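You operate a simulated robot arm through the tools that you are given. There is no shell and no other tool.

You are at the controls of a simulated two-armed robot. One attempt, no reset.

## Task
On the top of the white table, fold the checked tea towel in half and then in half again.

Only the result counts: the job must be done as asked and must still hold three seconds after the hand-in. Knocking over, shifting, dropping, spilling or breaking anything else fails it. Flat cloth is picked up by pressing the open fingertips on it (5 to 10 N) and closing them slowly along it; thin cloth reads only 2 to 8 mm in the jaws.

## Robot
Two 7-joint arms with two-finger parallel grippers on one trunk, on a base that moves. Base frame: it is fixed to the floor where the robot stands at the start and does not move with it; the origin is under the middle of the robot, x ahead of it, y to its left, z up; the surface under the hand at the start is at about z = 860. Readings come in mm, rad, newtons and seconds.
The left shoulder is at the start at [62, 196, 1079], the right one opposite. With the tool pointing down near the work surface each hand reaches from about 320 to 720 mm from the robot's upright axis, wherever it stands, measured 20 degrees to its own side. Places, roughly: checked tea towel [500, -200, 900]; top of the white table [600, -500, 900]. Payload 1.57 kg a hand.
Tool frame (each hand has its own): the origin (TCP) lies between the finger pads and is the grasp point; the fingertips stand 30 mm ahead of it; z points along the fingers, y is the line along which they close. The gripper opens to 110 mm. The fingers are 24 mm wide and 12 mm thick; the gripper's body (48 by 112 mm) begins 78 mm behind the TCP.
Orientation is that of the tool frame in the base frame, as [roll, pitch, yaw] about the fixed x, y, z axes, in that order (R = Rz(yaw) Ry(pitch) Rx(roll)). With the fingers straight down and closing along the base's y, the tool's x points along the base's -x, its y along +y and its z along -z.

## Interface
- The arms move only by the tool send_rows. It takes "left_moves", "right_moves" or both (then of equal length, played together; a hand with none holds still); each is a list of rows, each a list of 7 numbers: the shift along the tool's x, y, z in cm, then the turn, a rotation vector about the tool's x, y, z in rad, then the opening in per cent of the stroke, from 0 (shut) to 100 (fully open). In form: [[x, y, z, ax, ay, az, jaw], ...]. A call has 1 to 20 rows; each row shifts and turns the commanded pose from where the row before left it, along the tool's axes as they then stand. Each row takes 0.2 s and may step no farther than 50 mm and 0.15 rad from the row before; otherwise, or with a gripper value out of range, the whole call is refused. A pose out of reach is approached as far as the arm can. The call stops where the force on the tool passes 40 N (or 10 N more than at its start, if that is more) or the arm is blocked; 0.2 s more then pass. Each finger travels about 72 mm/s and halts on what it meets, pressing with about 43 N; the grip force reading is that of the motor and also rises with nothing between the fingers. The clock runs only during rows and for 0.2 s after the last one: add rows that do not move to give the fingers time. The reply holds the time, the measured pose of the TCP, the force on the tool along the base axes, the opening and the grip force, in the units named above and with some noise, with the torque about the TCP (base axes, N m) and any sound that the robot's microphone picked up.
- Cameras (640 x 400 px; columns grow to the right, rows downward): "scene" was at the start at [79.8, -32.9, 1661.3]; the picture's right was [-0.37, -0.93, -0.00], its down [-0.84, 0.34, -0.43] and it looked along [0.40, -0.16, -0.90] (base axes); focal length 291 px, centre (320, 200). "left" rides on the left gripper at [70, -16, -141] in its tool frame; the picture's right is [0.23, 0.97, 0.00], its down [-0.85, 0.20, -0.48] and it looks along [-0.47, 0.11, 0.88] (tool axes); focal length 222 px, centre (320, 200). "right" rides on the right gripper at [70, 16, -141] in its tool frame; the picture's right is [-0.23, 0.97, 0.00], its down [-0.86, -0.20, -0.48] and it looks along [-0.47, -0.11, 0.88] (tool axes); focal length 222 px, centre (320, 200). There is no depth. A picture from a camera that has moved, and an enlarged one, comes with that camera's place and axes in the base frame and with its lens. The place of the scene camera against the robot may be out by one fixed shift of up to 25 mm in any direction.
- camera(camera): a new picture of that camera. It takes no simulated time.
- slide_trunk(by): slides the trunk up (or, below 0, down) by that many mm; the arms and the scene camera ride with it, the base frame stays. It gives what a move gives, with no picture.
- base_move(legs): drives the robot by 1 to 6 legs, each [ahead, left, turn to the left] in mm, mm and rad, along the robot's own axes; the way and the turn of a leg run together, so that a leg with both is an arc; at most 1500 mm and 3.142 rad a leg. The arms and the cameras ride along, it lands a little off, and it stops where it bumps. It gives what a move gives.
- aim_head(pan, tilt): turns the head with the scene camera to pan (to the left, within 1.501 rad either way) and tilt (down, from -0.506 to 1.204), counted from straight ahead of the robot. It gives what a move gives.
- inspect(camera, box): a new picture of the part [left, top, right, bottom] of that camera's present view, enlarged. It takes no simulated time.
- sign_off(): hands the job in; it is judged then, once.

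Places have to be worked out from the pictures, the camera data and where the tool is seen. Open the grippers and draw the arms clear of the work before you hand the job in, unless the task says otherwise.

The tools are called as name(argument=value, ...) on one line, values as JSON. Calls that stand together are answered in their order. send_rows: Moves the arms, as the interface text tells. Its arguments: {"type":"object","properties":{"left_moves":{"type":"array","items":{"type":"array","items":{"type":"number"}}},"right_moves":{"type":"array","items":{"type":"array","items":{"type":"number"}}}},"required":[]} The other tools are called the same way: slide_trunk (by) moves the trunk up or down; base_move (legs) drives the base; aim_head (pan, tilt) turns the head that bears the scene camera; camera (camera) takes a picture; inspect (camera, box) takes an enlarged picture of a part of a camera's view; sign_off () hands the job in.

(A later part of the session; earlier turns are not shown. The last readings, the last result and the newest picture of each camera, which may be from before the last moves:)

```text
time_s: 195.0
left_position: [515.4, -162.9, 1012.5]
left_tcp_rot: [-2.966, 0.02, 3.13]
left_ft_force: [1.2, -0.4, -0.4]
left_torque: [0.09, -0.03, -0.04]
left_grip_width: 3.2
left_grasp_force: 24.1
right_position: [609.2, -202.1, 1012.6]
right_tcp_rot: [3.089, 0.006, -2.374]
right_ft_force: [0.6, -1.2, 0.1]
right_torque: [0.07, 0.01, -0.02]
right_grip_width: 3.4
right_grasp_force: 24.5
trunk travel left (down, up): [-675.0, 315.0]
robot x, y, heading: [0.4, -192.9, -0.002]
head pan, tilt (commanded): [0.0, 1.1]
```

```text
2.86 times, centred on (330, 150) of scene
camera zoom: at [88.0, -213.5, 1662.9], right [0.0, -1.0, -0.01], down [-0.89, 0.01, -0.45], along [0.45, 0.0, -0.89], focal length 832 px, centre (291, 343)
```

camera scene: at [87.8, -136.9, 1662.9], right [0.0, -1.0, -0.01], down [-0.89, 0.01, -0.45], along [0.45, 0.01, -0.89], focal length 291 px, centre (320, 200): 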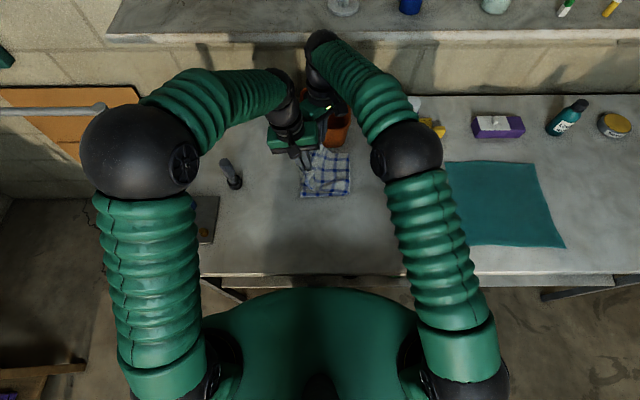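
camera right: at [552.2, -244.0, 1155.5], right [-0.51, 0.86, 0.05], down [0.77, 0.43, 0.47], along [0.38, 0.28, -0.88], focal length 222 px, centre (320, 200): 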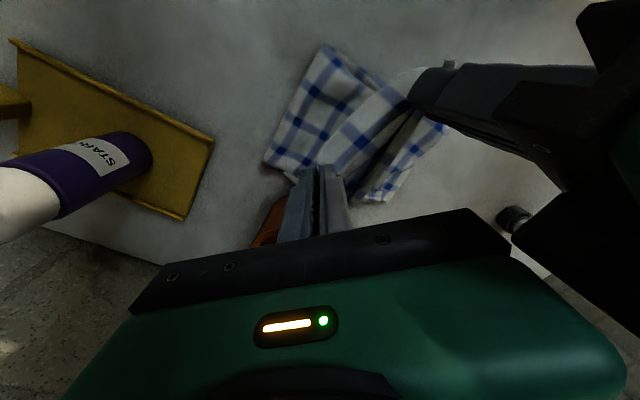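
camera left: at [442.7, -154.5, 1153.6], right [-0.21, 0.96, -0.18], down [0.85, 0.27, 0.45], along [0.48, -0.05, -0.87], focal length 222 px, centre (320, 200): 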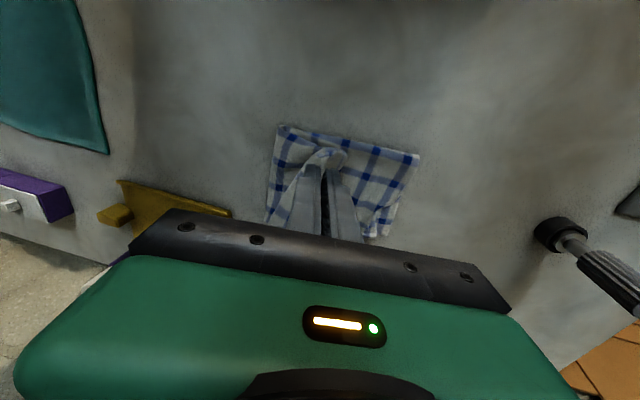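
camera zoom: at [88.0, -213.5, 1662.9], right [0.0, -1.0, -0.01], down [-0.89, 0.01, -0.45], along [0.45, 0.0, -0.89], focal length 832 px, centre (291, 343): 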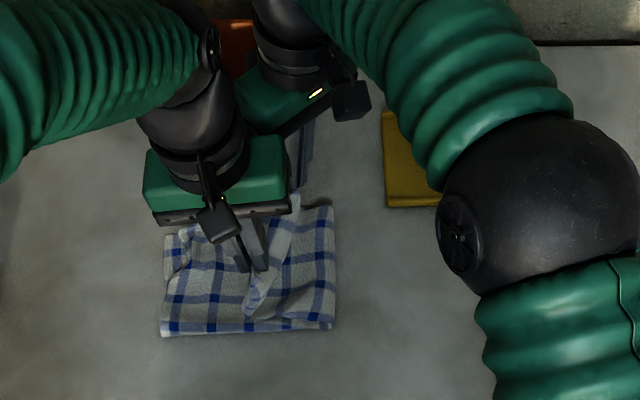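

The fold has formed at y ≈ −250 because the panel was slack; it should be at −287. With the base near here the arms can do the rest: I nudge the base 25 mm left, then swing both hands back right to y ≈ −300 while raising to ~190 mm, so the panel hangs straight above the true middle.

base_move(legs=[[0, 25, 0]])

send_rows(left_moves=[[0, -2.147, -0.508, 0, 0, 0, 0], [0, -2.147, -0.508, 0, 0, 0, 0], [0, -2.147, -0.508, 0, 0, 0, 0], [0, -2.147, -0.508, 0, 0, 0, 0], [0, -2.147, -0.508, 0, 0, 0, 0], [0, -2.147, -0.508, 0, 0, 0, 0], [0, -2.147, -0.508, 0, 0, 0, 0], [0, -2.147, -0.508, 0, 0, 0, 0], [0, 0, 0, 0, 0, 0, 0]], right_moves=[[1.411, -1.405, -0.95, 0, 0, 0, 0], [1.411, -1.405, -0.95, 0, 0, 0, 0], [1.411, -1.405, -0.95, 0, 0, 0, 0], [1.411, -1.405, -0.95, 0, 0, 0, 0], [1.411, -1.405, -0.95, 0, 0, 0, 0], [1.411, -1.405, -0.95, 0, 0, 0, 0], [1.411, -1.405, -0.95, 0, 0, 0, 0], [1.411, -1.405, -0.95, 0, 0, 0, 0], [0, 0, 0, 0, 0, 0, 0]])

camera(camera="left")

camera(camera="right")

inspect(camera="scene", box=[220, 80, 440, 220])

```text
time_s: 195.8
left_position: [514.5, -143.3, 1014.0]
left_tcp_rot: [-2.969, 0.02, 3.129]
left_ft_force: [-1.0, -1.6, 0.0]
left_torque: [0.08, 0.0, 0.0]
left_grip_width: 3.3
left_grasp_force: 24.4
right_position: [608.6, -182.2, 1013.9]
right_tcp_rot: [3.087, 0.009, -2.376]
right_ft_force: [-0.4, -1.2, 0.6]
right_torque: [0.12, 0.03, 0.02]
right_grip_width: 3.3
right_grasp_force: 24.1
trunk travel left (down, up): [-675.0, 315.0]
robot x, y, heading: [4.0, -170.2, -0.006]
head pan, tilt (commanded): [0.0, 1.1]
```

```text
time_s: 197.8
left_position: [508.4, -295.7, 1085.8]
left_tcp_rot: [-2.958, 0.023, 3.127]
left_ft_force: [1.6, -0.3, -0.4]
left_torque: [-0.05, -0.05, 0.01]
left_grip_width: 3.0
left_grasp_force: 24.4
right_position: [606.5, -334.1, 1084.1]
right_tcp_rot: [3.094, 0.003, -2.375]
right_ft_force: [-1.3, 0.7, -0.4]
right_torque: [-0.01, 0.07, -0.01]
right_grip_width: 3.2
right_grasp_force: 24.7
trunk travel left (down, up): [-675.0, 315.0]
robot x, y, heading: [-2.8, -165.8, -0.005]
head pan, tilt (commanded): [0.0, 1.1]
```

```text
taken
camera left: at [436.5, -285.5, 1226.1], right [-0.21, 0.96, -0.18], down [0.85, 0.27, 0.45], along [0.48, -0.06, -0.87], focal length 222 px, centre (320, 200)
```

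left: 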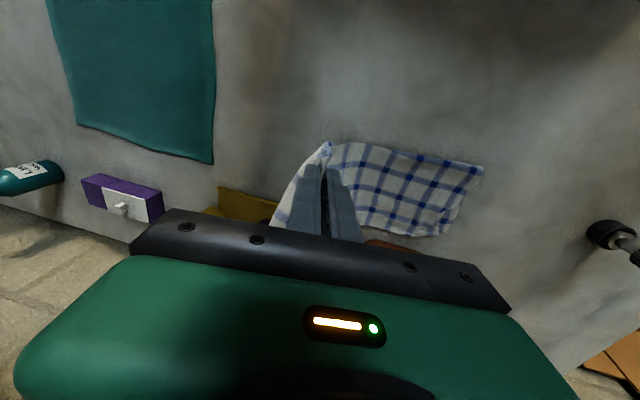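

```text
taken
camera right: at [549.8, -375.2, 1227.2], right [-0.51, 0.86, 0.05], down [0.77, 0.43, 0.47], along [0.39, 0.28, -0.88], focal length 222 px, centre (320, 200)
```

right: 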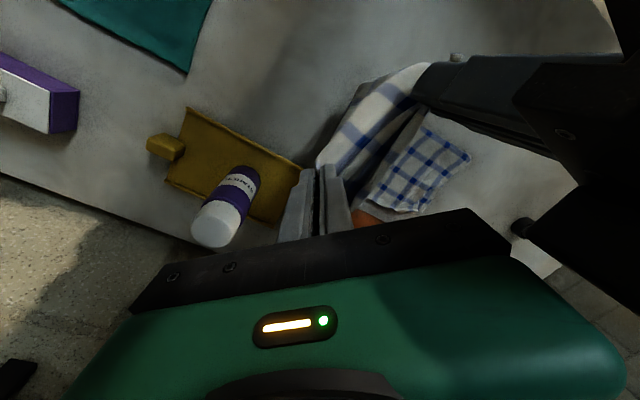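

```text
2.86 times, centred on (330, 150) of scene
camera zoom: at [87.9, -177.4, 1662.9], right [0.0, -1.0, 0.0], down [-0.89, 0.0, -0.45], along [0.45, 0.0, -0.89], focal length 832 px, centre (291, 343)
```

zoom: 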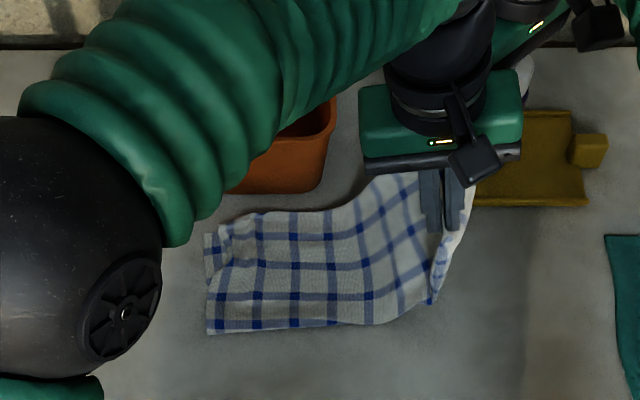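

The panel hangs well; the left edge is now at y ≈ −81, so the mid line is y ≈ −301, while the sheet leaves the table at about −265. I move the hands ~42 mm further right and slightly lower so it lays down to −300.

send_rows(left_moves=[[0, -1.992, 0.775, 0, 0, 0, 0], [0, -1.992, 0.775, 0, 0, 0, 0], [0, 0, 0, 0, 0, 0, 0], [0, 0, 0, 0, 0, 0, 0]], right_moves=[[1.463, -1.526, 0.32, 0, 0, 0, 0], [1.463, -1.526, 0.32, 0, 0, 0, 0], [0, 0, 0, 0, 0, 0, 0], [0, 0, 0, 0, 0, 0, 0]])

camera(camera="left")

inspect(camera="scene", box=[220, 80, 440, 220])

```text
time_s: 198.8
left_position: [515.3, -329.0, 1084.8]
left_tcp_rot: [-2.952, 0.032, 3.14]
left_ft_force: [-0.4, -0.2, 0.8]
left_torque: [0.05, 0.02, 0.01]
left_grip_width: 3.2
left_grasp_force: 23.9
right_position: [605.8, -373.3, 1077.6]
right_tcp_rot: [3.097, 0.003, -2.377]
right_ft_force: [-0.5, 0.4, -0.2]
right_torque: [-0.02, 0.02, -0.02]
right_grip_width: 3.6
right_grasp_force: 23.9
trunk travel left (down, up): [-675.0, 315.0]
robot x, y, heading: [1.9, -168.8, -0.005]
head pan, tilt (commanded): [0.0, 1.1]
```

```text
taken
camera left: at [441.2, -317.9, 1224.4], right [-0.22, 0.96, -0.19], down [0.84, 0.29, 0.46], along [0.49, -0.06, -0.87], focal length 222 px, centre (320, 200)
```

left: 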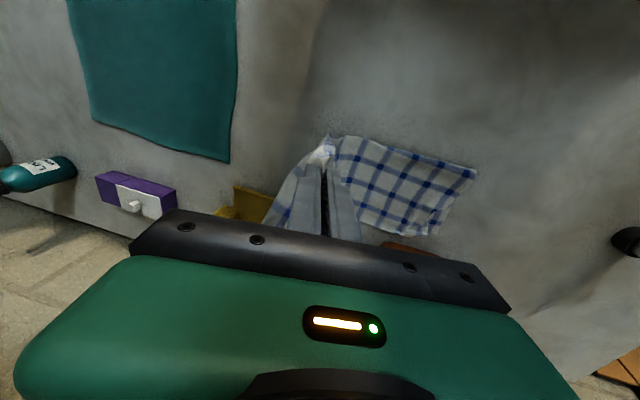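

```text
2.86 times, centred on (330, 150) of scene
camera zoom: at [87.9, -169.0, 1664.3], right [0.0, -1.0, 0.0], down [-0.89, 0.0, -0.45], along [0.45, -0.01, -0.89], focal length 832 px, centre (291, 343)
```

zoom: 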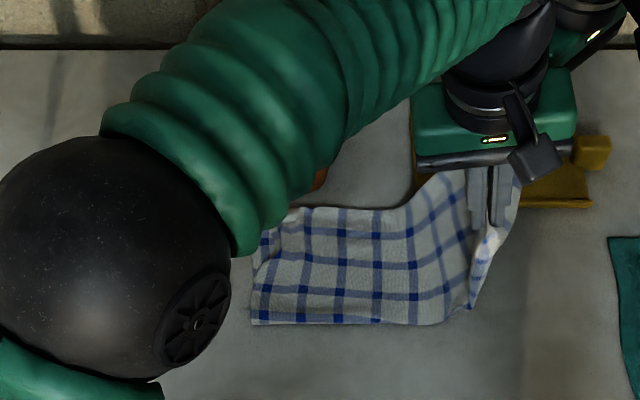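

The cloth slides easily, so pulling only moves it (left edge now ≈ −124). The split will even out as long as the top edge lands on the left edge, so I swing both hands left and down along an arc — increasing the left hand's lean — first part of the path.

send_rows(left_moves=[[0, 2.416, -0.302, 0, 0, 0, 0], [0, 2.438, 0.02, 0, 0, 0, 0], [0, 2.41, 0.352, 0, 0, 0, 0], [0, 2.349, 0.668, 0, 0, 0, 0], [0, 2.356, 0.973, 0.04, 0, 0, 0], [0, 2.26, 1.186, 0.04, 0, 0, 0], [0, 2.145, 1.378, 0.04, 0, 0, 0]], right_moves=[[-2.028, 2.106, 0.254, 0, 0, 0, 0], [-1.993, 2.056, 0.572, 0, 0, 0, 0], [-1.917, 1.962, 0.888, 0, 0, 0, 0], [-1.813, 1.841, 1.183, 0, 0, 0, 0], [-1.682, 1.691, 1.457, 0, 0, 0, 0], [-1.522, 1.514, 1.709, 0, 0, 0, 0], [-1.336, 1.309, 1.93, 0, 0, 0, 0]])

camera(camera="left")

camera(camera="right")

inspect(camera="scene", box=[220, 80, 440, 220])

```text
time_s: 200.4
left_position: [513.4, -184.9, 1001.9]
left_tcp_rot: [-2.837, 0.02, 3.127]
left_ft_force: [-22.3, 13.6, 13.4]
left_torque: [-0.94, -2.43, 0.75]
left_grip_width: 3.2
left_grasp_force: 24.0
right_position: [608.4, -199.1, 1001.2]
right_tcp_rot: [3.098, 0.002, -2.376]
right_ft_force: [22.1, -12.2, -13.2]
right_torque: [0.74, 1.23, 0.14]
right_grip_width: 3.1
right_grasp_force: 24.4
trunk travel left (down, up): [-675.0, 315.0]
robot x, y, heading: [3.5, -164.9, -0.008]
head pan, tilt (commanded): [0.0, 1.1]
```

```text
taken
camera left: at [441.5, -157.9, 1140.5], right [-0.21, 0.93, -0.3], down [0.85, 0.32, 0.41], along [0.48, -0.17, -0.86], focal length 222 px, centre (320, 200)
```

left: 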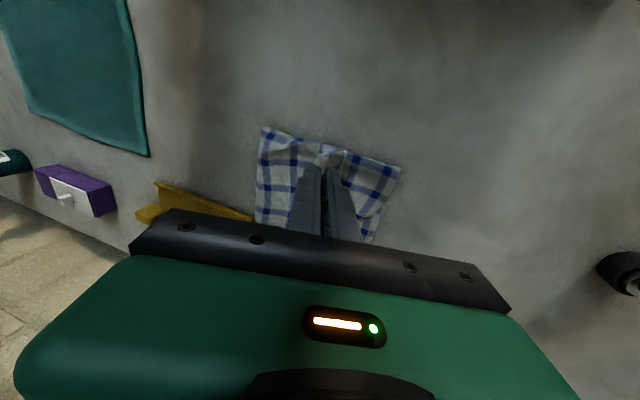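

```text
taken
camera right: at [551.3, -239.5, 1145.1], right [-0.51, 0.86, 0.04], down [0.77, 0.43, 0.47], along [0.39, 0.27, -0.88], focal length 222 px, centre (320, 200)
```

right: 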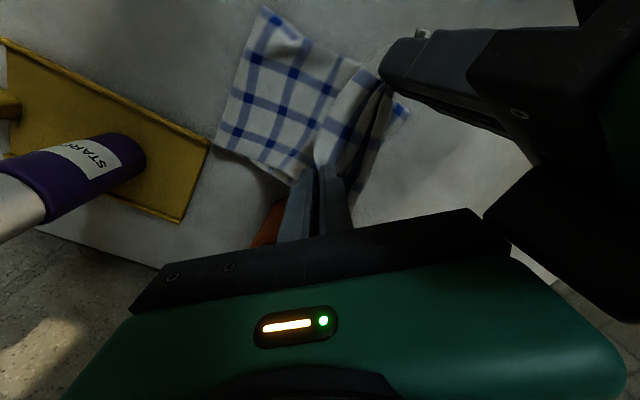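

```text
2.86 times, centred on (330, 150) of scene
camera zoom: at [89.7, -171.2, 1662.8], right [0.0, -1.0, 0.0], down [-0.89, 0.0, -0.45], along [0.45, 0.0, -0.89], focal length 832 px, centre (291, 343)
```

zoom: 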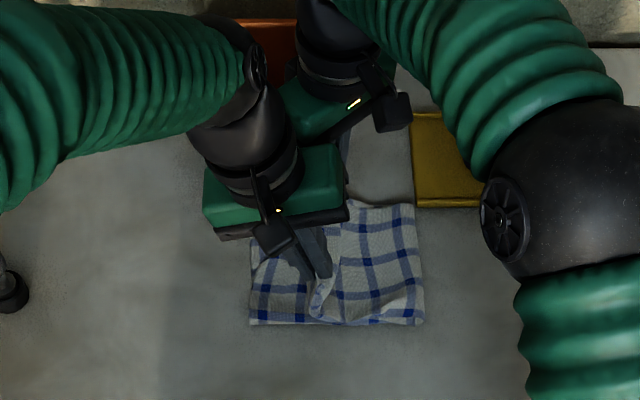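

The grippers are pressing against each other (22 N) because the right caught up too much. I back the right off 16 mm and move the left on 6 mm; the left will land first, then the right.

send_rows(left_moves=[[0, 0.57, -0.18, 0, 0, 0, 0], [0, 0, 0, 0, 0, 0, 0]], right_moves=[[1.1, -1.15, -0.05, 0, 0, 0, 0], [0, 0, 0, 0, 0, 0, 0]])

```text
time_s: 201.0
left_position: [514.2, -184.6, 1003.0]
left_tcp_rot: [-2.841, 0.023, 3.127]
left_ft_force: [-0.5, 0.0, 0.2]
left_torque: [0.03, 0.0, -0.02]
left_grip_width: 3.2
left_grasp_force: 24.7
right_position: [606.7, -217.6, 1002.6]
right_tcp_rot: [3.092, 0.007, -2.376]
right_ft_force: [0.7, 0.1, 0.6]
right_torque: [0.0, 0.02, 0.05]
right_grip_width: 3.1
right_grasp_force: 24.8
trunk travel left (down, up): [-675.0, 315.0]
robot x, y, heading: [0.4, -168.5, -0.005]
head pan, tilt (commanded): [0.0, 1.1]
```

Free again. I bring the left tip down to the left edge (tip y ≈ −149) with increasing lean, the right following behind and a little higher.

send_rows(left_moves=[[0, 1.915, 1.114, 0.04, 0, 0, 0], [0, 1.811, 1.523, 0.04, 0, 0, 0], [0, 1.797, 1.802, 0.04, 0, 0, 0], [0, 1.638, 1.952, 0.04, 0, 0, 0], [0, 1.357, 1.727, 0.04, 0, 0, 0], [0, 0, 0, 0, 0, 0, 0]], right_moves=[[-0.969, 0.956, 1.244, 0, 0, 0, 0], [-0.761, 0.722, 1.633, 0, 0, 0, 0], [-0.623, 0.569, 1.827, 0, 0, 0, 0], [-0.415, 0.353, 1.817, 0, 0, 0, 0], [-0.249, 0.193, 1.511, 0, 0, 0, 0], [0, 0, 0, 0, 0, 0, 0]])

camera(camera="left")

camera(camera="right")

inspect(camera="scene", box=[220, 80, 440, 220])

```text
time_s: 202.4
left_position: [515.6, -133.8, 896.0]
left_tcp_rot: [-2.64, 0.025, 3.128]
left_ft_force: [0.2, 0.2, 1.4]
left_torque: [0.02, 0.0, -0.01]
left_grip_width: 3.4
left_grasp_force: 23.7
right_position: [605.5, -172.3, 924.9]
right_tcp_rot: [3.096, 0.008, -2.375]
right_ft_force: [0.1, 0.6, 0.4]
right_torque: [-0.02, 0.0, 0.03]
right_grip_width: 3.3
right_grasp_force: 24.0
trunk travel left (down, up): [-675.0, 315.0]
robot x, y, heading: [2.8, -171.3, -0.001]
head pan, tilt (commanded): [0.0, 1.1]
```

```text
taken
camera left: at [443.1, -80.5, 1026.4], right [-0.2, 0.86, -0.47], down [0.85, 0.39, 0.34], along [0.48, -0.33, -0.81], focal length 222 px, centre (320, 200)
```

left: 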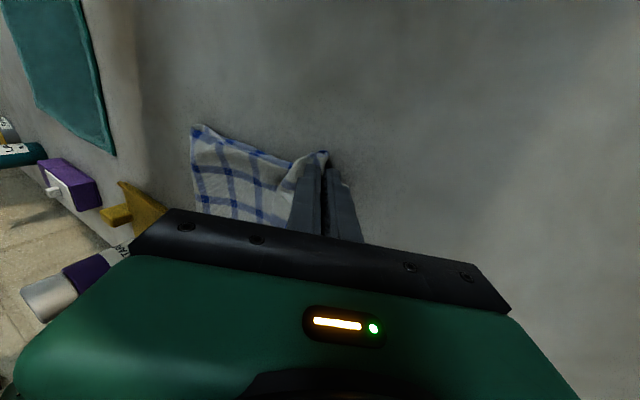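

```text
taken
camera right: at [548.6, -214.1, 1067.0], right [-0.51, 0.86, 0.05], down [0.77, 0.43, 0.47], along [0.39, 0.28, -0.88], focal length 222 px, centre (320, 200)
```

right: 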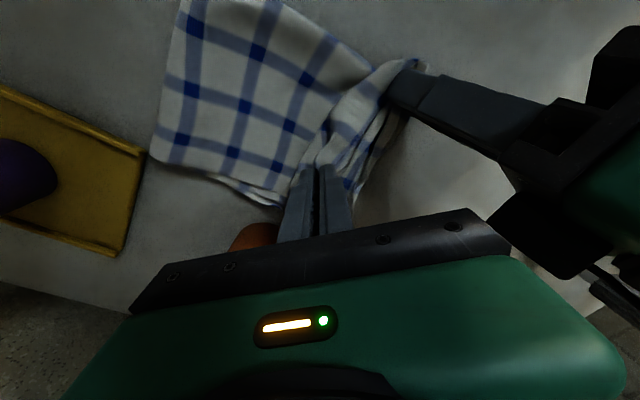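

```text
2.86 times, centred on (330, 150) of scene
camera zoom: at [87.2, -175.9, 1663.0], right [0.0, -1.0, 0.0], down [-0.89, 0.0, -0.45], along [0.45, 0.0, -0.89], focal length 832 px, centre (291, 343)
```

zoom: 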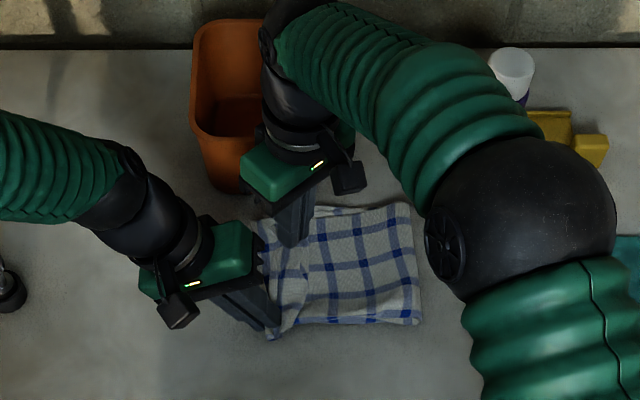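

Very good: the left hand leans left and the panel lies over neatly, but the towel has drifted ~18 mm away from the robot, so the top would land with its near edge off by that much. I lift the left tip a little and shift both hands 18 mm forward (+x) before landing.

send_rows(left_moves=[[0, -0.575, -1.05, 0, 0, 0, 0], [-0.9, 0, 0, 0, 0, 0, 0], [-0.9, 0, 0, 0, 0, 0, 0], [0, 0, 0, 0, 0, 0, 0]], right_moves=[[0, 0, 0, 0, 0, 0, 0], [-0.65, -0.622, -0.03, 0, 0, 0, 0], [-0.65, -0.622, -0.03, 0, 0, 0, 0], [0, 0, 0, 0, 0, 0, 0]])

camera(camera="left")

camera(camera="right")

inspect(camera="scene", box=[260, 120, 400, 210])

```text
time_s: 203.4
left_position: [533.1, -134.8, 910.2]
left_tcp_rot: [-2.64, 0.024, 3.129]
left_ft_force: [0.3, -0.2, 0.8]
left_torque: [0.05, 0.03, -0.01]
left_grip_width: 3.1
left_grasp_force: 24.9
right_position: [624.3, -172.2, 924.7]
right_tcp_rot: [3.094, 0.007, -2.376]
right_ft_force: [-0.7, -0.6, 0.3]
right_torque: [0.03, 0.0, 0.01]
right_grip_width: 3.3
right_grasp_force: 24.5
trunk travel left (down, up): [-675.0, 315.0]
robot x, y, heading: [1.3, -169.6, -0.004]
head pan, tilt (commanded): [0.0, 1.1]
```

```text
taken
camera left: at [460.8, -80.9, 1040.1], right [-0.2, 0.86, -0.47], down [0.85, 0.39, 0.34], along [0.48, -0.33, -0.81], focal length 222 px, centre (320, 200)
```

left: 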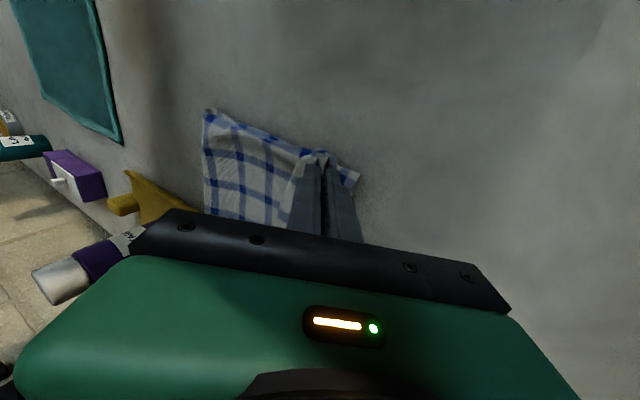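

```text
taken
camera right: at [567.3, -213.3, 1067.5], right [-0.51, 0.86, 0.05], down [0.77, 0.43, 0.47], along [0.39, 0.28, -0.88], focal length 222 px, centre (320, 200)
```

right: 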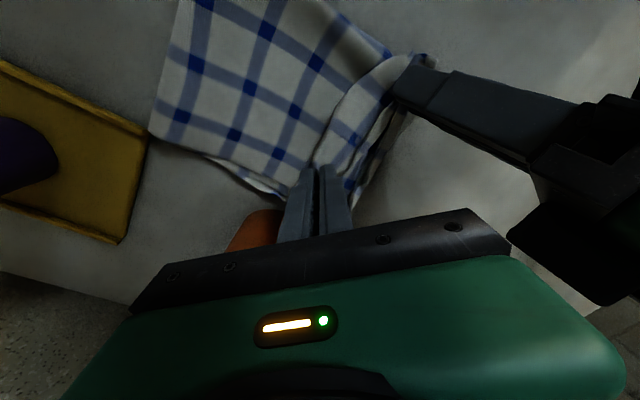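

```text
4.44 times, centred on (330, 165) of scene
camera zoom: at [87.4, -176.0, 1663.0], right [0.0, -1.0, 0.0], down [-0.89, 0.0, -0.45], along [0.45, 0.0, -0.89], focal length 1295 px, centre (276, 356)
```

zoom: 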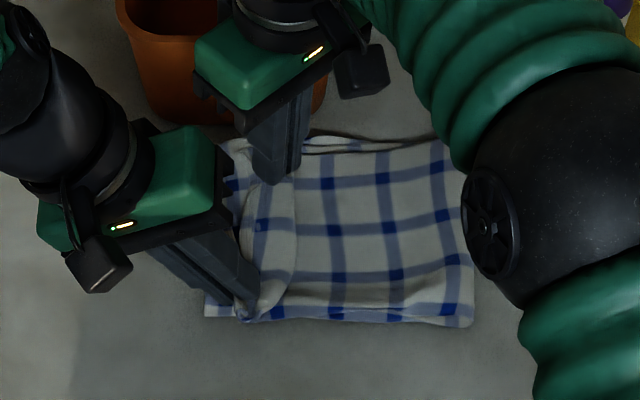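

Now aligned in x: bottom near-left corner at ≈[524, −121], far-left ≈[660, −128]. I lower the left tip ~9 mm, open it gently, and withdraw it backwards along its own fingers; the right holds (shifted 8 mm forward).

send_rows(left_moves=[[0, 0.29, 0.53, 0, 0, 0, 0], [0, 0.14, 0.26, 0, 0, 0, 0], [0, 0, 0, 0, 0, 0, 3], [0, 0, 0, 0, 0, 0, 6], [0, 0, 0, 0, 0, 0, 9], [0, 0, 0, 0, 0, 0, 13], [0, 0, 0, 0, 0, 0, 13]], right_moves=[[-0.29, -0.277, 0, 0, 0, 0, 0], [-0.29, -0.277, 0, 0, 0, 0, 0], [0, 0, 0, 0, 0, 0, 0], [0, 0, 0, 0, 0, 0, 0], [0, 0, 0, 0, 0, 0, 0], [0, 0, 0, 0, 0, 0, 0], [0, 0, 0, 0, 0, 0, 0]])

inspect(camera="left", box=[200, 90, 420, 250])

inspect(camera="scene", box=[260, 120, 400, 210])

```text
time_s: 205.0
left_position: [533.0, -133.6, 901.6]
left_tcp_rot: [-2.641, 0.024, 3.128]
left_ft_force: [0.0, 0.2, -0.3]
left_torque: [0.0, 0.0, 0.02]
left_grip_width: 14.2
left_grasp_force: 0.1
right_position: [633.0, -171.4, 923.8]
right_tcp_rot: [3.095, 0.005, -2.376]
right_ft_force: [0.3, 0.6, 0.4]
right_torque: [0.0, 0.02, -0.01]
right_grip_width: 3.3
right_grasp_force: 24.2
trunk travel left (down, up): [-675.0, 315.0]
robot x, y, heading: [0.2, -168.4, -0.002]
head pan, tilt (commanded): [0.0, 1.1]
```

```text
2.50 times, centred on (310, 170) of left
camera zoom: at [461.5, -80.7, 1031.0], right [-0.2, 0.86, -0.47], down [0.85, 0.39, 0.34], along [0.48, -0.33, -0.81], focal length 555 px, centre (345, 275)
```

zoom: 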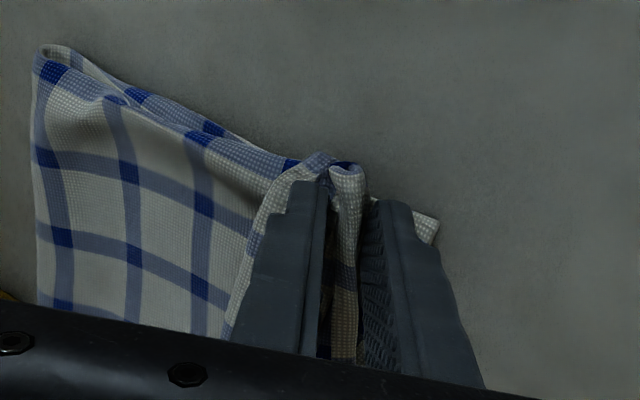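

```text
4.44 times, centred on (330, 165) of scene
camera zoom: at [88.3, -176.1, 1662.9], right [0.0, -1.0, 0.0], down [-0.89, 0.0, -0.45], along [0.45, 0.0, -0.89], focal length 1295 px, centre (276, 356)
```

zoom: 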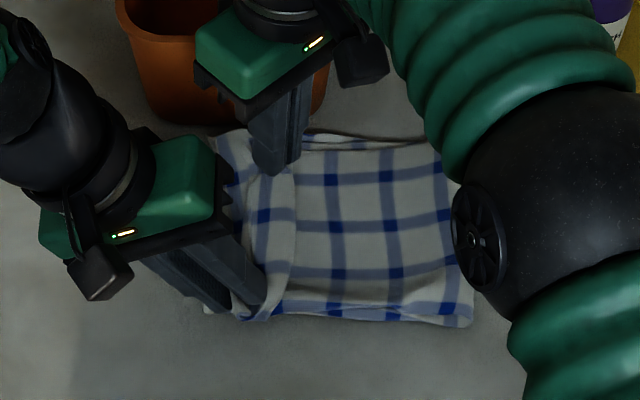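

The left corner is released. I withdraw the left hand back along its fingers and up to the left.

send_rows(left_moves=[[0, 0, -0.8, 0, 0, 0, 14], [0, 0, -1.5, 0, 0, 0, 16], [0, 0, -2.5, 0, 0, 0, 20], [0, 0, -3.0, 0, 0, 0, 20], [0, 0, -3.0, 0, 0, 0, 20], [0, 0, -3.0, 0, 0, 0, 20], [0, 0, 0, 0, 0, 0, 20]])

camera(camera="left")

inspect(camera="scene", box=[250, 110, 400, 210])

camera(camera="right")

```text
time_s: 206.6
left_position: [533.1, -66.6, 1021.6]
left_tcp_rot: [-2.642, 0.022, 3.126]
left_ft_force: [-0.5, -0.5, -0.6]
left_torque: [-0.02, 0.0, -0.03]
left_grip_width: 21.9
left_grasp_force: 0.1
right_position: [632.8, -171.1, 923.2]
right_tcp_rot: [3.095, 0.006, -2.375]
right_ft_force: [0.3, -0.5, 0.2]
right_torque: [0.01, 0.01, 0.02]
right_grip_width: 3.1
right_grasp_force: 24.5
trunk travel left (down, up): [-675.0, 315.0]
robot x, y, heading: [1.5, -171.5, -0.0]
head pan, tilt (commanded): [0.0, 1.1]
```

```text
taken
camera left: at [460.8, -13.9, 1151.9], right [-0.2, 0.86, -0.47], down [0.85, 0.39, 0.34], along [0.48, -0.33, -0.81], focal length 222 px, centre (320, 200)
```

left: 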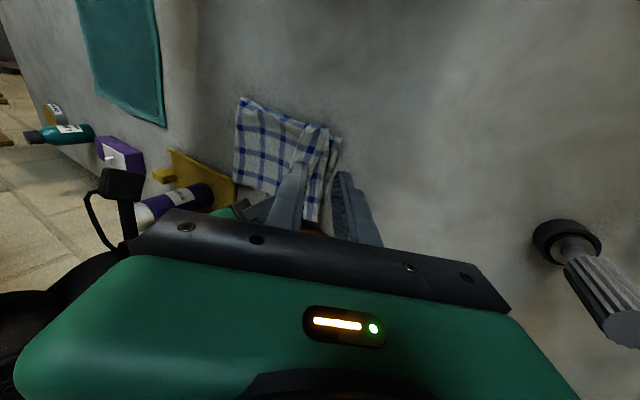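

```text
4.00 times, centred on (325, 160) of scene
camera zoom: at [88.5, -175.7, 1662.8], right [0.0, -1.0, 0.0], down [-0.89, 0.0, -0.45], along [0.45, 0.0, -0.89], focal length 1165 px, centre (300, 360)
```

zoom: 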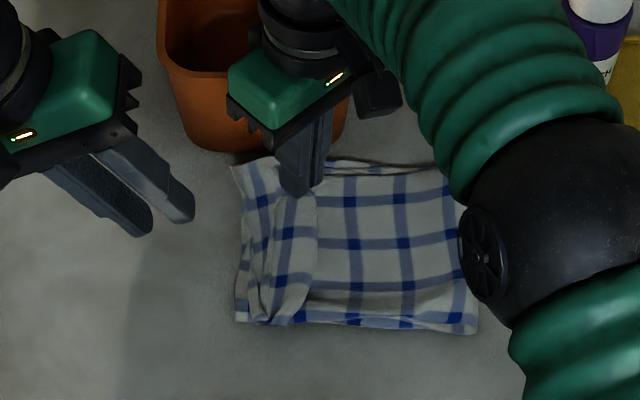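

```text
taken
camera right: at [576.4, -213.3, 1066.3], right [-0.51, 0.86, 0.05], down [0.77, 0.43, 0.47], along [0.39, 0.28, -0.88], focal length 222 px, centre (320, 200)
```

right: 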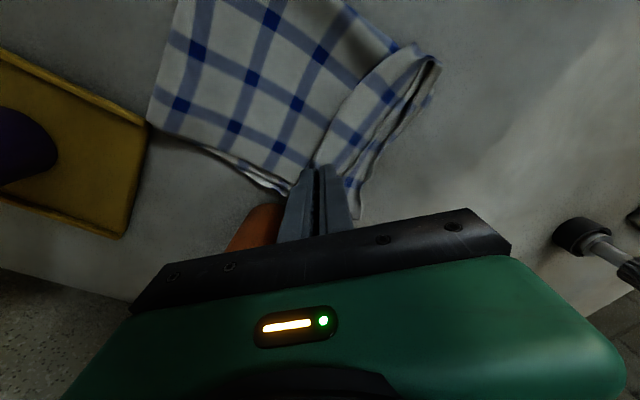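

Excellent — the near part has landed well. Now the right hand takes its corner 22 mm left and down to the far-left corner.

send_rows(right_moves=[[-0.554, 0.55, 0.625, 0, 0, 0, 0], [-0.554, 0.541, 0.825, 0, 0, 0, 0], [-0.415, 0.397, 0.818, 0, 0, 0, 0], [0, 0, 0, 0, 0, 0, 0]])

inspect(camera="right", box=[220, 40, 460, 240])

inspect(camera="scene", box=[250, 110, 400, 210])

```text
time_s: 207.6
left_position: [532.2, -66.9, 1022.2]
left_tcp_rot: [-2.64, 0.024, 3.128]
left_ft_force: [-0.4, -0.3, -0.2]
left_torque: [-0.01, 0.03, 0.0]
left_grip_width: 21.9
left_grasp_force: 0.1
right_position: [633.2, -150.7, 902.8]
right_tcp_rot: [3.095, 0.005, -2.375]
right_ft_force: [0.6, -0.6, 1.1]
right_torque: [-0.01, 0.03, 0.0]
right_grip_width: 3.4
right_grasp_force: 24.4
trunk travel left (down, up): [-675.0, 315.0]
robot x, y, heading: [1.6, -165.6, -0.003]
head pan, tilt (commanded): [0.0, 1.1]
```

```text
2.00 times, centred on (340, 140) of right
camera zoom: at [576.4, -191.0, 1045.0], right [-0.51, 0.86, 0.05], down [0.77, 0.43, 0.47], along [0.39, 0.28, -0.88], focal length 444 px, centre (280, 320)
```

zoom: 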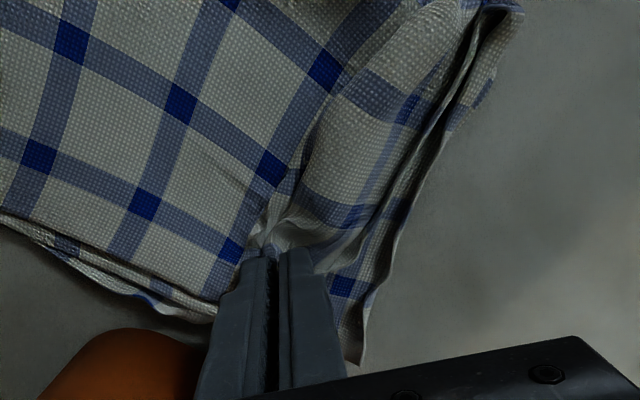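

```text
4.00 times, centred on (325, 160) of scene
camera zoom: at [87.7, -175.6, 1662.9], right [0.0, -1.0, 0.0], down [-0.89, 0.0, -0.45], along [0.45, 0.0, -0.89], focal length 1165 px, centre (300, 360)
```

zoom: 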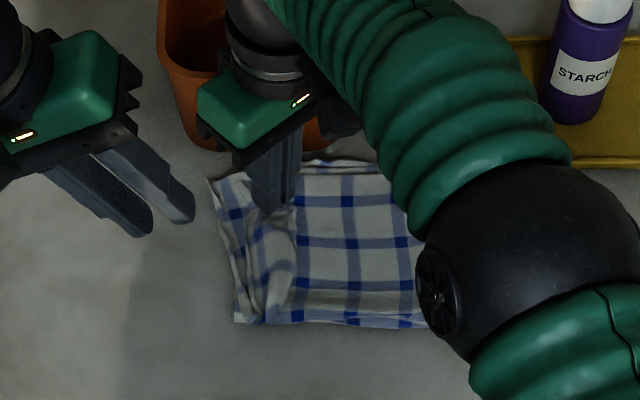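

The far corner sits over the far-left corner. I lower 5 mm, open the right jaws, and lift straight out.

send_rows(right_moves=[[0, 0, 0.3, 0, 0, 0, 0], [0, 0, 0.2, 0, 0, 0, 0], [0, 0, 0, 0, 0, 0, 4], [0, 0, 0, 0, 0, 0, 8], [0, 0, 0, 0, 0, 0, 12], [0, 0, 0, 0, 0, 0, 16], [0, 0, 0, 0, 0, 0, 16], [0, 0, -1, 0, 0, 0, 16], [0, 0, -2, 0, 0, 0, 16], [0, 0, -3, 0, 0, 0, 16], [0, 0, -3, 0, 0, 0, 16], [0, 0, -3, 0, 0, 0, 16]])

camera(camera="right")

camera(camera="left")

inspect(camera="scene", box=[250, 110, 400, 210])

```text
time_s: 210.2
left_position: [532.0, -67.4, 1021.9]
left_tcp_rot: [-2.641, 0.022, 3.128]
left_ft_force: [0.3, 0.5, 0.6]
left_torque: [0.0, -0.01, -0.02]
left_grip_width: 22.0
left_grasp_force: 0.1
right_position: [636.0, -154.2, 1018.2]
right_tcp_rot: [3.095, 0.007, -2.374]
right_ft_force: [-0.6, 0.2, 0.1]
right_torque: [-0.03, 0.01, -0.01]
right_grip_width: 17.7
right_grasp_force: 0.1
trunk travel left (down, up): [-675.0, 315.0]
robot x, y, heading: [-0.4, -168.0, -0.0]
head pan, tilt (commanded): [0.0, 1.1]
```

```text
taken
camera right: at [580.1, -195.5, 1160.6], right [-0.51, 0.86, 0.05], down [0.77, 0.43, 0.47], along [0.39, 0.28, -0.88], focal length 222 px, centre (320, 200)
```

right: 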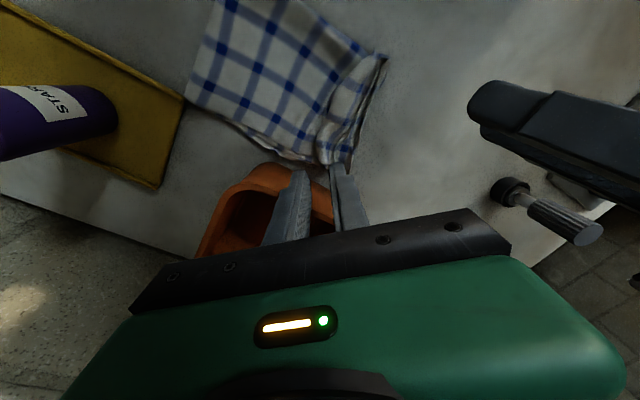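

```text
taken
camera left: at [460.1, -13.9, 1151.9], right [-0.2, 0.86, -0.47], down [0.85, 0.39, 0.34], along [0.48, -0.33, -0.81], focal length 222 px, centre (320, 200)
```

left: 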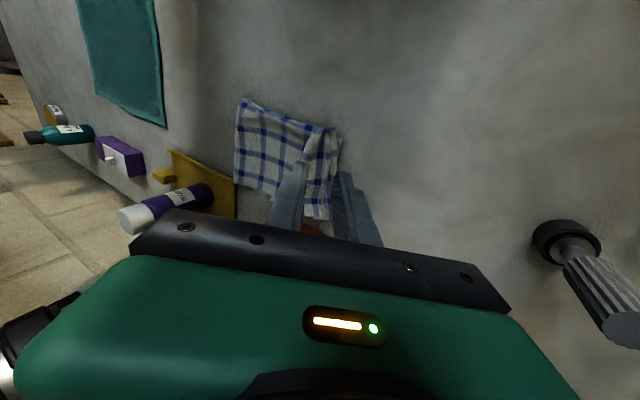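

```text
4.00 times, centred on (325, 160) of scene
camera zoom: at [87.6, -175.6, 1662.9], right [0.0, -1.0, 0.0], down [-0.89, 0.0, -0.45], along [0.45, 0.0, -0.89], focal length 1165 px, centre (300, 360)
```

zoom: 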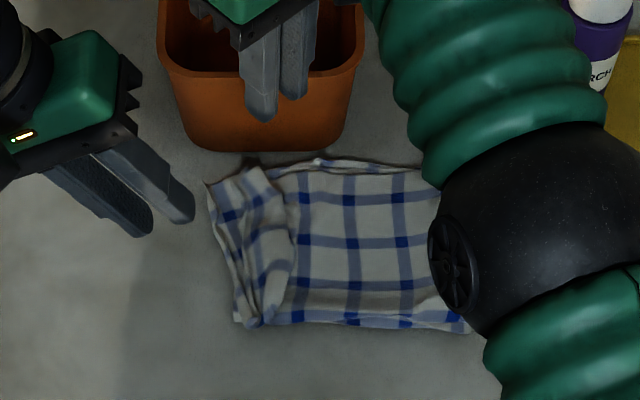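

The towel now lies folded in quarter with only a slightly rumpled edge strip on the left. I move the right arm back and to the right for a clear view.

send_rows(right_moves=[[2.84, 0.668, -0.47, 0, 0, 0, 16], [2.84, 0.668, -0.47, 0, 0, 0, 16], [2.84, 0.668, -0.47, 0, 0, 0, 16], [2.84, 0.668, -0.47, 0, 0, 0, 16], [2.84, 0.668, -0.47, 0, 0, 0, 16], [2.84, 0.668, -0.47, 0, 0, 0, 16], [2.84, 0.668, -0.47, 0, 0, 0, 16], [2.84, 0.668, -0.47, 0, 0, 0, 16], [2, -2, 0, 0, 0, 0, 16], [2, -2, 0, 0, 0, 0, 16], [2, -2, 0, 0, 0, 0, 16]])

camera(camera="scene")

inspect(camera="scene", box=[270, 130, 390, 210])

inspect(camera="left", box=[200, 80, 380, 240])

```text
time_s: 212.6
left_position: [532.0, -69.1, 1021.2]
left_tcp_rot: [-2.642, 0.022, 3.129]
left_ft_force: [-0.3, 0.2, -0.6]
left_torque: [0.01, 0.02, 0.0]
left_grip_width: 21.9
left_grasp_force: 0.0
right_position: [432.1, -360.0, 1052.0]
right_tcp_rot: [3.093, 0.007, -2.376]
right_ft_force: [-0.7, -0.4, -0.1]
right_torque: [-0.01, -0.02, 0.0]
right_grip_width: 17.4
right_grasp_force: 0.0
trunk travel left (down, up): [-675.0, 315.0]
robot x, y, heading: [2.9, -169.1, -0.002]
head pan, tilt (commanded): [0.0, 1.1]
```

```text
taken
camera scene: at [86.0, -178.3, 1663.0], right [0.0, -1.0, 0.0], down [-0.89, 0.0, -0.45], along [0.45, 0.0, -0.89], focal length 291 px, centre (320, 200)
```

scene: 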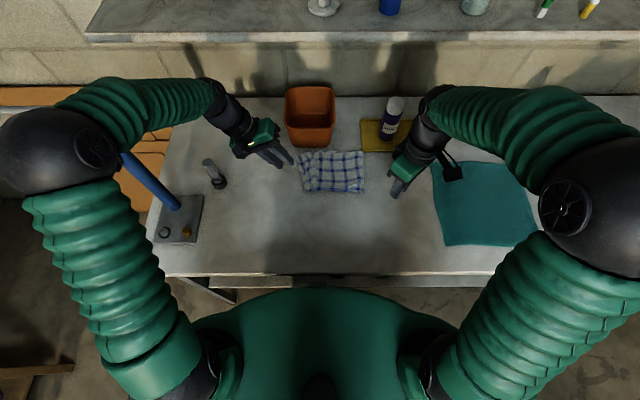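

```text
5.00 times, centred on (330, 170) of scene
camera zoom: at [86.0, -178.3, 1663.0], right [0.0, -1.0, 0.0], down [-0.89, 0.0, -0.45], along [0.45, 0.0, -0.89], focal length 1457 px, centre (270, 350)
```

zoom: 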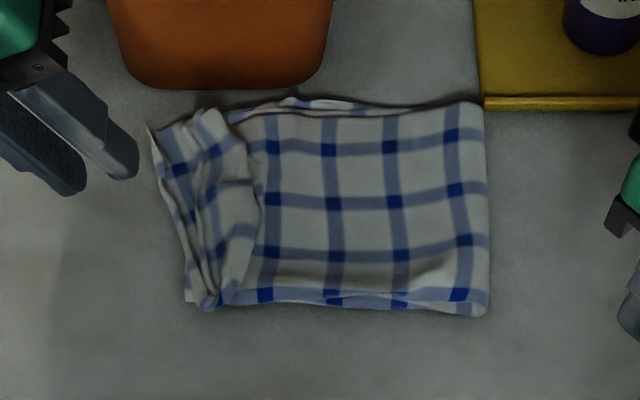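

```text
2.50 times, centred on (290, 160) of left
camera zoom: at [459.7, -15.8, 1152.4], right [-0.2, 0.86, -0.47], down [0.85, 0.39, 0.34], along [0.48, -0.33, -0.81], focal length 555 px, centre (395, 300)
```

zoom: 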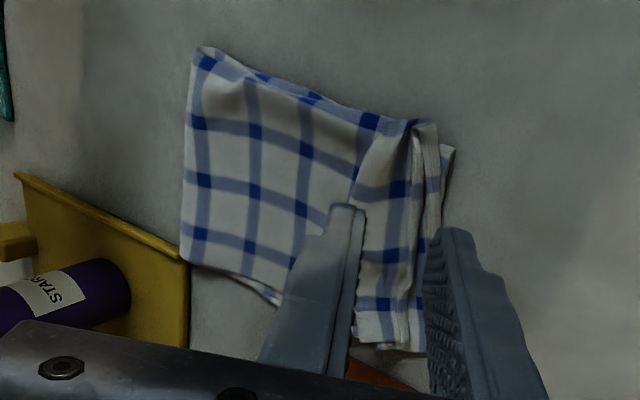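

Great result; a pleated strip remains along the left edge. I straighten the left hand to vertical, rotate it to close along x, and use its camera from the left side to look at the edge.

send_rows(left_moves=[[0, 0, -1, -0.15, 0, 0, 20], [0, 0, 0, -0.15, 0, 0, 20], [0, 0, 0, -0.15, 0, 0, 20], [0, 0, 0, -0.05, 0, 0, 20], [0, 2, -1, 0, 0, 0.15, 40], [0, 0, 0, 0, 0, 0.15, 60], [0, 0, 0, 0, 0, 0.15, 80], [0, 0, 0, 0, 0, 0.15, 100], [0, 0, 0, 0, 0, 0.15, 100], [0, 0, 0, 0, 0, 0.15, 100], [0, 0, 0, 0, 0, 0.15, 100], [0, 0, 0, 0, 0, 0.15, 100], [0, 0, 0, 0, 0, 0.15, 100], [0, 0, 0, 0, 0, 0.15, 100], [0, 0, 0, 0, 0, 0.07, 100], [0, 0, 0, 0, 0, 0, 100]])

camera(camera="left")

inspect(camera="left", box=[240, 120, 440, 260])

camera(camera="right")

```text
time_s: 216.0
left_position: [531.9, -44.2, 1040.2]
left_tcp_rot: [3.119, -0.001, 1.557]
left_ft_force: [-0.6, -0.2, 0.2]
left_torque: [0.03, -0.02, -0.04]
left_grip_width: 110.0
left_grasp_force: 0.1
right_position: [434.6, -360.5, 1052.5]
right_tcp_rot: [3.094, 0.007, -2.377]
right_ft_force: [0.5, -0.7, 1.5]
right_torque: [0.01, -0.02, -0.03]
right_grip_width: 17.3
right_grasp_force: 0.1
trunk travel left (down, up): [-675.0, 315.0]
robot x, y, heading: [3.3, -165.4, -0.001]
head pan, tilt (commanded): [0.0, 1.1]
```

```text
taken
camera left: at [513.8, 25.3, 1181.4], right [0.98, 0.21, 0.02], down [0.18, -0.86, 0.48], along [0.12, -0.47, -0.88], focal length 222 px, centre (320, 200)
```

left: 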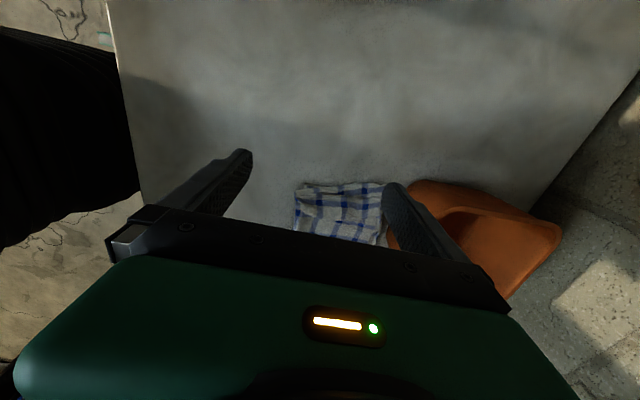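

```text
2.86 times, centred on (340, 190) of left
camera zoom: at [513.8, 25.3, 1181.4], right [0.98, 0.21, 0.02], down [0.18, -0.86, 0.48], along [0.12, -0.47, -0.88], focal length 635 px, centre (263, 229)
```

zoom: 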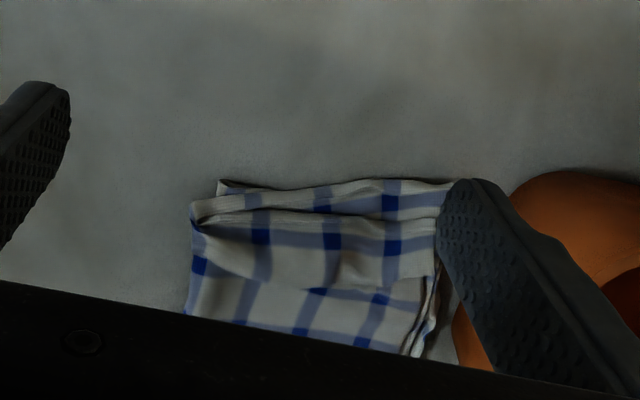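

```text
taken
camera right: at [377.0, -401.2, 1195.2], right [-0.51, 0.86, 0.05], down [0.77, 0.43, 0.47], along [0.39, 0.28, -0.88], focal length 222 px, centre (320, 200)
```

right: 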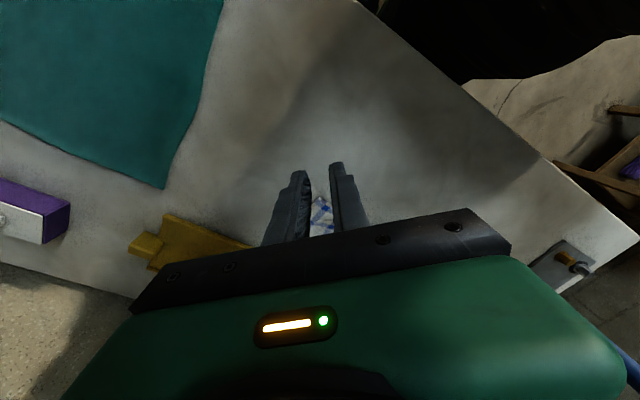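

From the left side I see the top half's last ~35 mm turned back, with its crease ~15 mm short of the bottom edge — flipping it outward should align them. I set the left hand (jaws ~70 mm apart along x) behind that strip, above the packet.

send_rows(left_moves=[[-3.33, 1.45, 0, 0.0226, 0, 0.014, 80], [-3.33, 1.45, 0, 0, 0, 0, 64], [-3.33, 1.45, 0, 0, 0, 0, 64], [-3.33, 1.45, 0, 0, 0, 0, 64], [0, 0, 3, 0, 0, 0, 64], [0, 0, 3, 0, 0, 0, 64], [0, 0, 3, 0, 0, 0, 64], [0, 0, 2.5, 0, 0, 0, 64], [0, 0, 0, 0, 0, 0, 64]])

camera(camera="left")

inspect(camera="left", box=[220, 40, 440, 230])

inspect(camera="scene", box=[270, 130, 390, 210])

```text
time_s: 218.0
left_position: [586.5, -179.8, 926.0]
left_tcp_rot: [-3.141, 0.0, 1.544]
left_ft_force: [-0.2, 0.0, 0.1]
left_torque: [-0.01, 0.03, -0.03]
left_grip_width: 70.3
left_grasp_force: 0.1
right_position: [431.9, -360.0, 1052.9]
right_tcp_rot: [3.094, 0.005, -2.373]
right_ft_force: [-0.1, -0.1, 0.1]
right_torque: [0.01, 0.0, 0.01]
right_grip_width: 17.6
right_grasp_force: 0.0
trunk travel left (down, up): [-675.0, 315.0]
robot x, y, heading: [-2.9, -173.0, -0.008]
head pan, tilt (commanded): [0.0, 1.1]
```

```text
taken
camera left: at [572.2, -110.2, 1067.2], right [0.98, 0.2, 0.0], down [0.18, -0.86, 0.48], along [0.1, -0.47, -0.88], focal length 222 px, centre (320, 200)
```

left: 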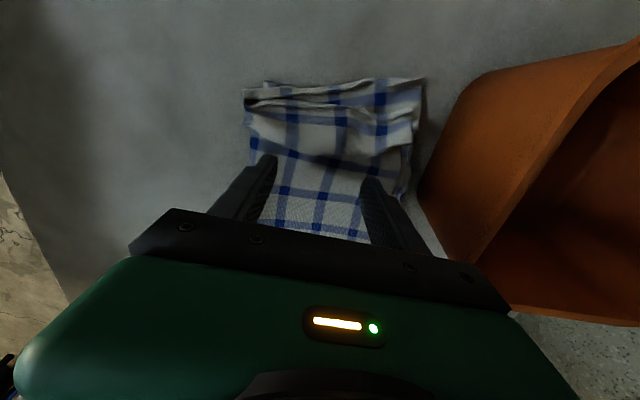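

```text
2.11 times, centred on (330, 135) of left
camera zoom: at [572.2, -110.2, 1067.2], right [0.98, 0.2, 0.0], down [0.18, -0.86, 0.48], along [0.1, -0.47, -0.88], focal length 468 px, centre (299, 337)
```

zoom: 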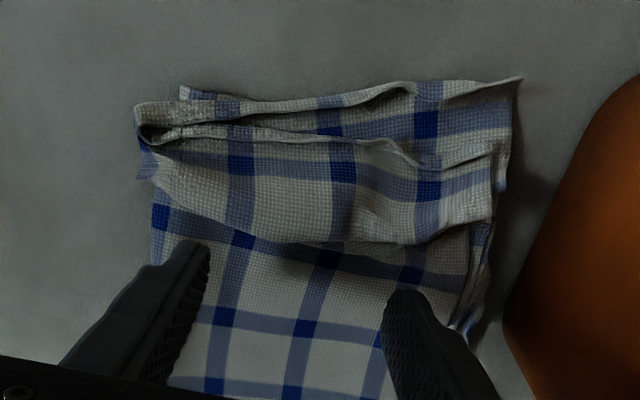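

```text
5.00 times, centred on (330, 170) of scene
camera zoom: at [86.8, -178.3, 1663.0], right [0.0, -1.0, 0.0], down [-0.89, 0.0, -0.45], along [0.45, 0.0, -0.89], focal length 1457 px, centre (270, 350)
```

zoom: 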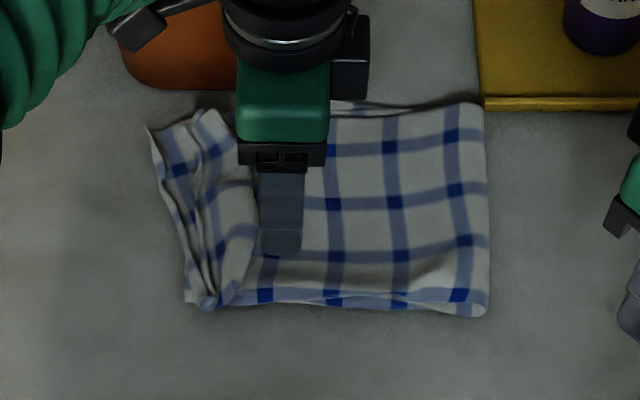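

Now it's clear: the top half's free edge already points outward and lies only ~16 mm short of the bottom edge, with a slack ridge behind it. I lower the two fingertips behind the ridge to just above the flat layers and sweep gently left.

send_rows(left_moves=[[0, 0, 1.0, 0, 0, 0, 64], [0, 0, 1.0, 0, 0, 0, 64], [0, 0, 0.5, 0, 0, 0, 64], [0, 0, 0.3, 0, 0, 0, 64], [0, 0, 0, 0, 0, 0, 64]])

inspect(camera="left", box=[220, 40, 440, 230])

```text
time_s: 219.2
left_position: [587.2, -180.0, 896.2]
left_tcp_rot: [-3.141, 0.0, 1.543]
left_ft_force: [-0.4, 0.0, 0.5]
left_torque: [-0.01, -0.01, 0.01]
left_grip_width: 70.3
left_grasp_force: 0.1
right_position: [434.2, -359.9, 1052.5]
right_tcp_rot: [3.093, 0.007, -2.377]
right_ft_force: [0.0, -0.2, 0.0]
right_torque: [-0.02, 0.0, 0.07]
right_grip_width: 17.4
right_grasp_force: 0.0
trunk travel left (down, up): [-675.0, 315.0]
robot x, y, heading: [-1.1, -169.7, -0.001]
head pan, tilt (commanded): [0.0, 1.1]
```

```text
2.11 times, centred on (330, 135) of left
camera zoom: at [572.5, -110.2, 1039.1], right [0.98, 0.2, 0.0], down [0.18, -0.86, 0.48], along [0.1, -0.47, -0.88], focal length 468 px, centre (299, 337)
```

zoom: 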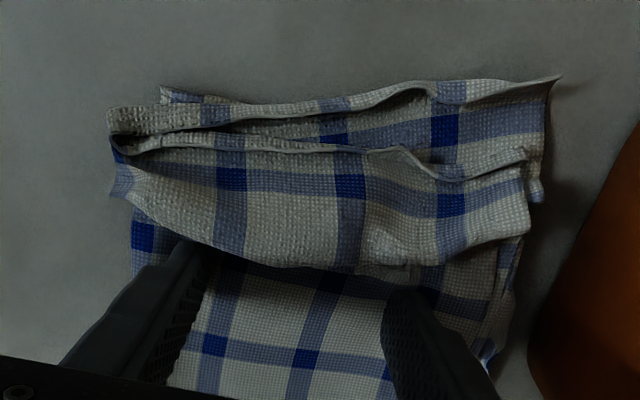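

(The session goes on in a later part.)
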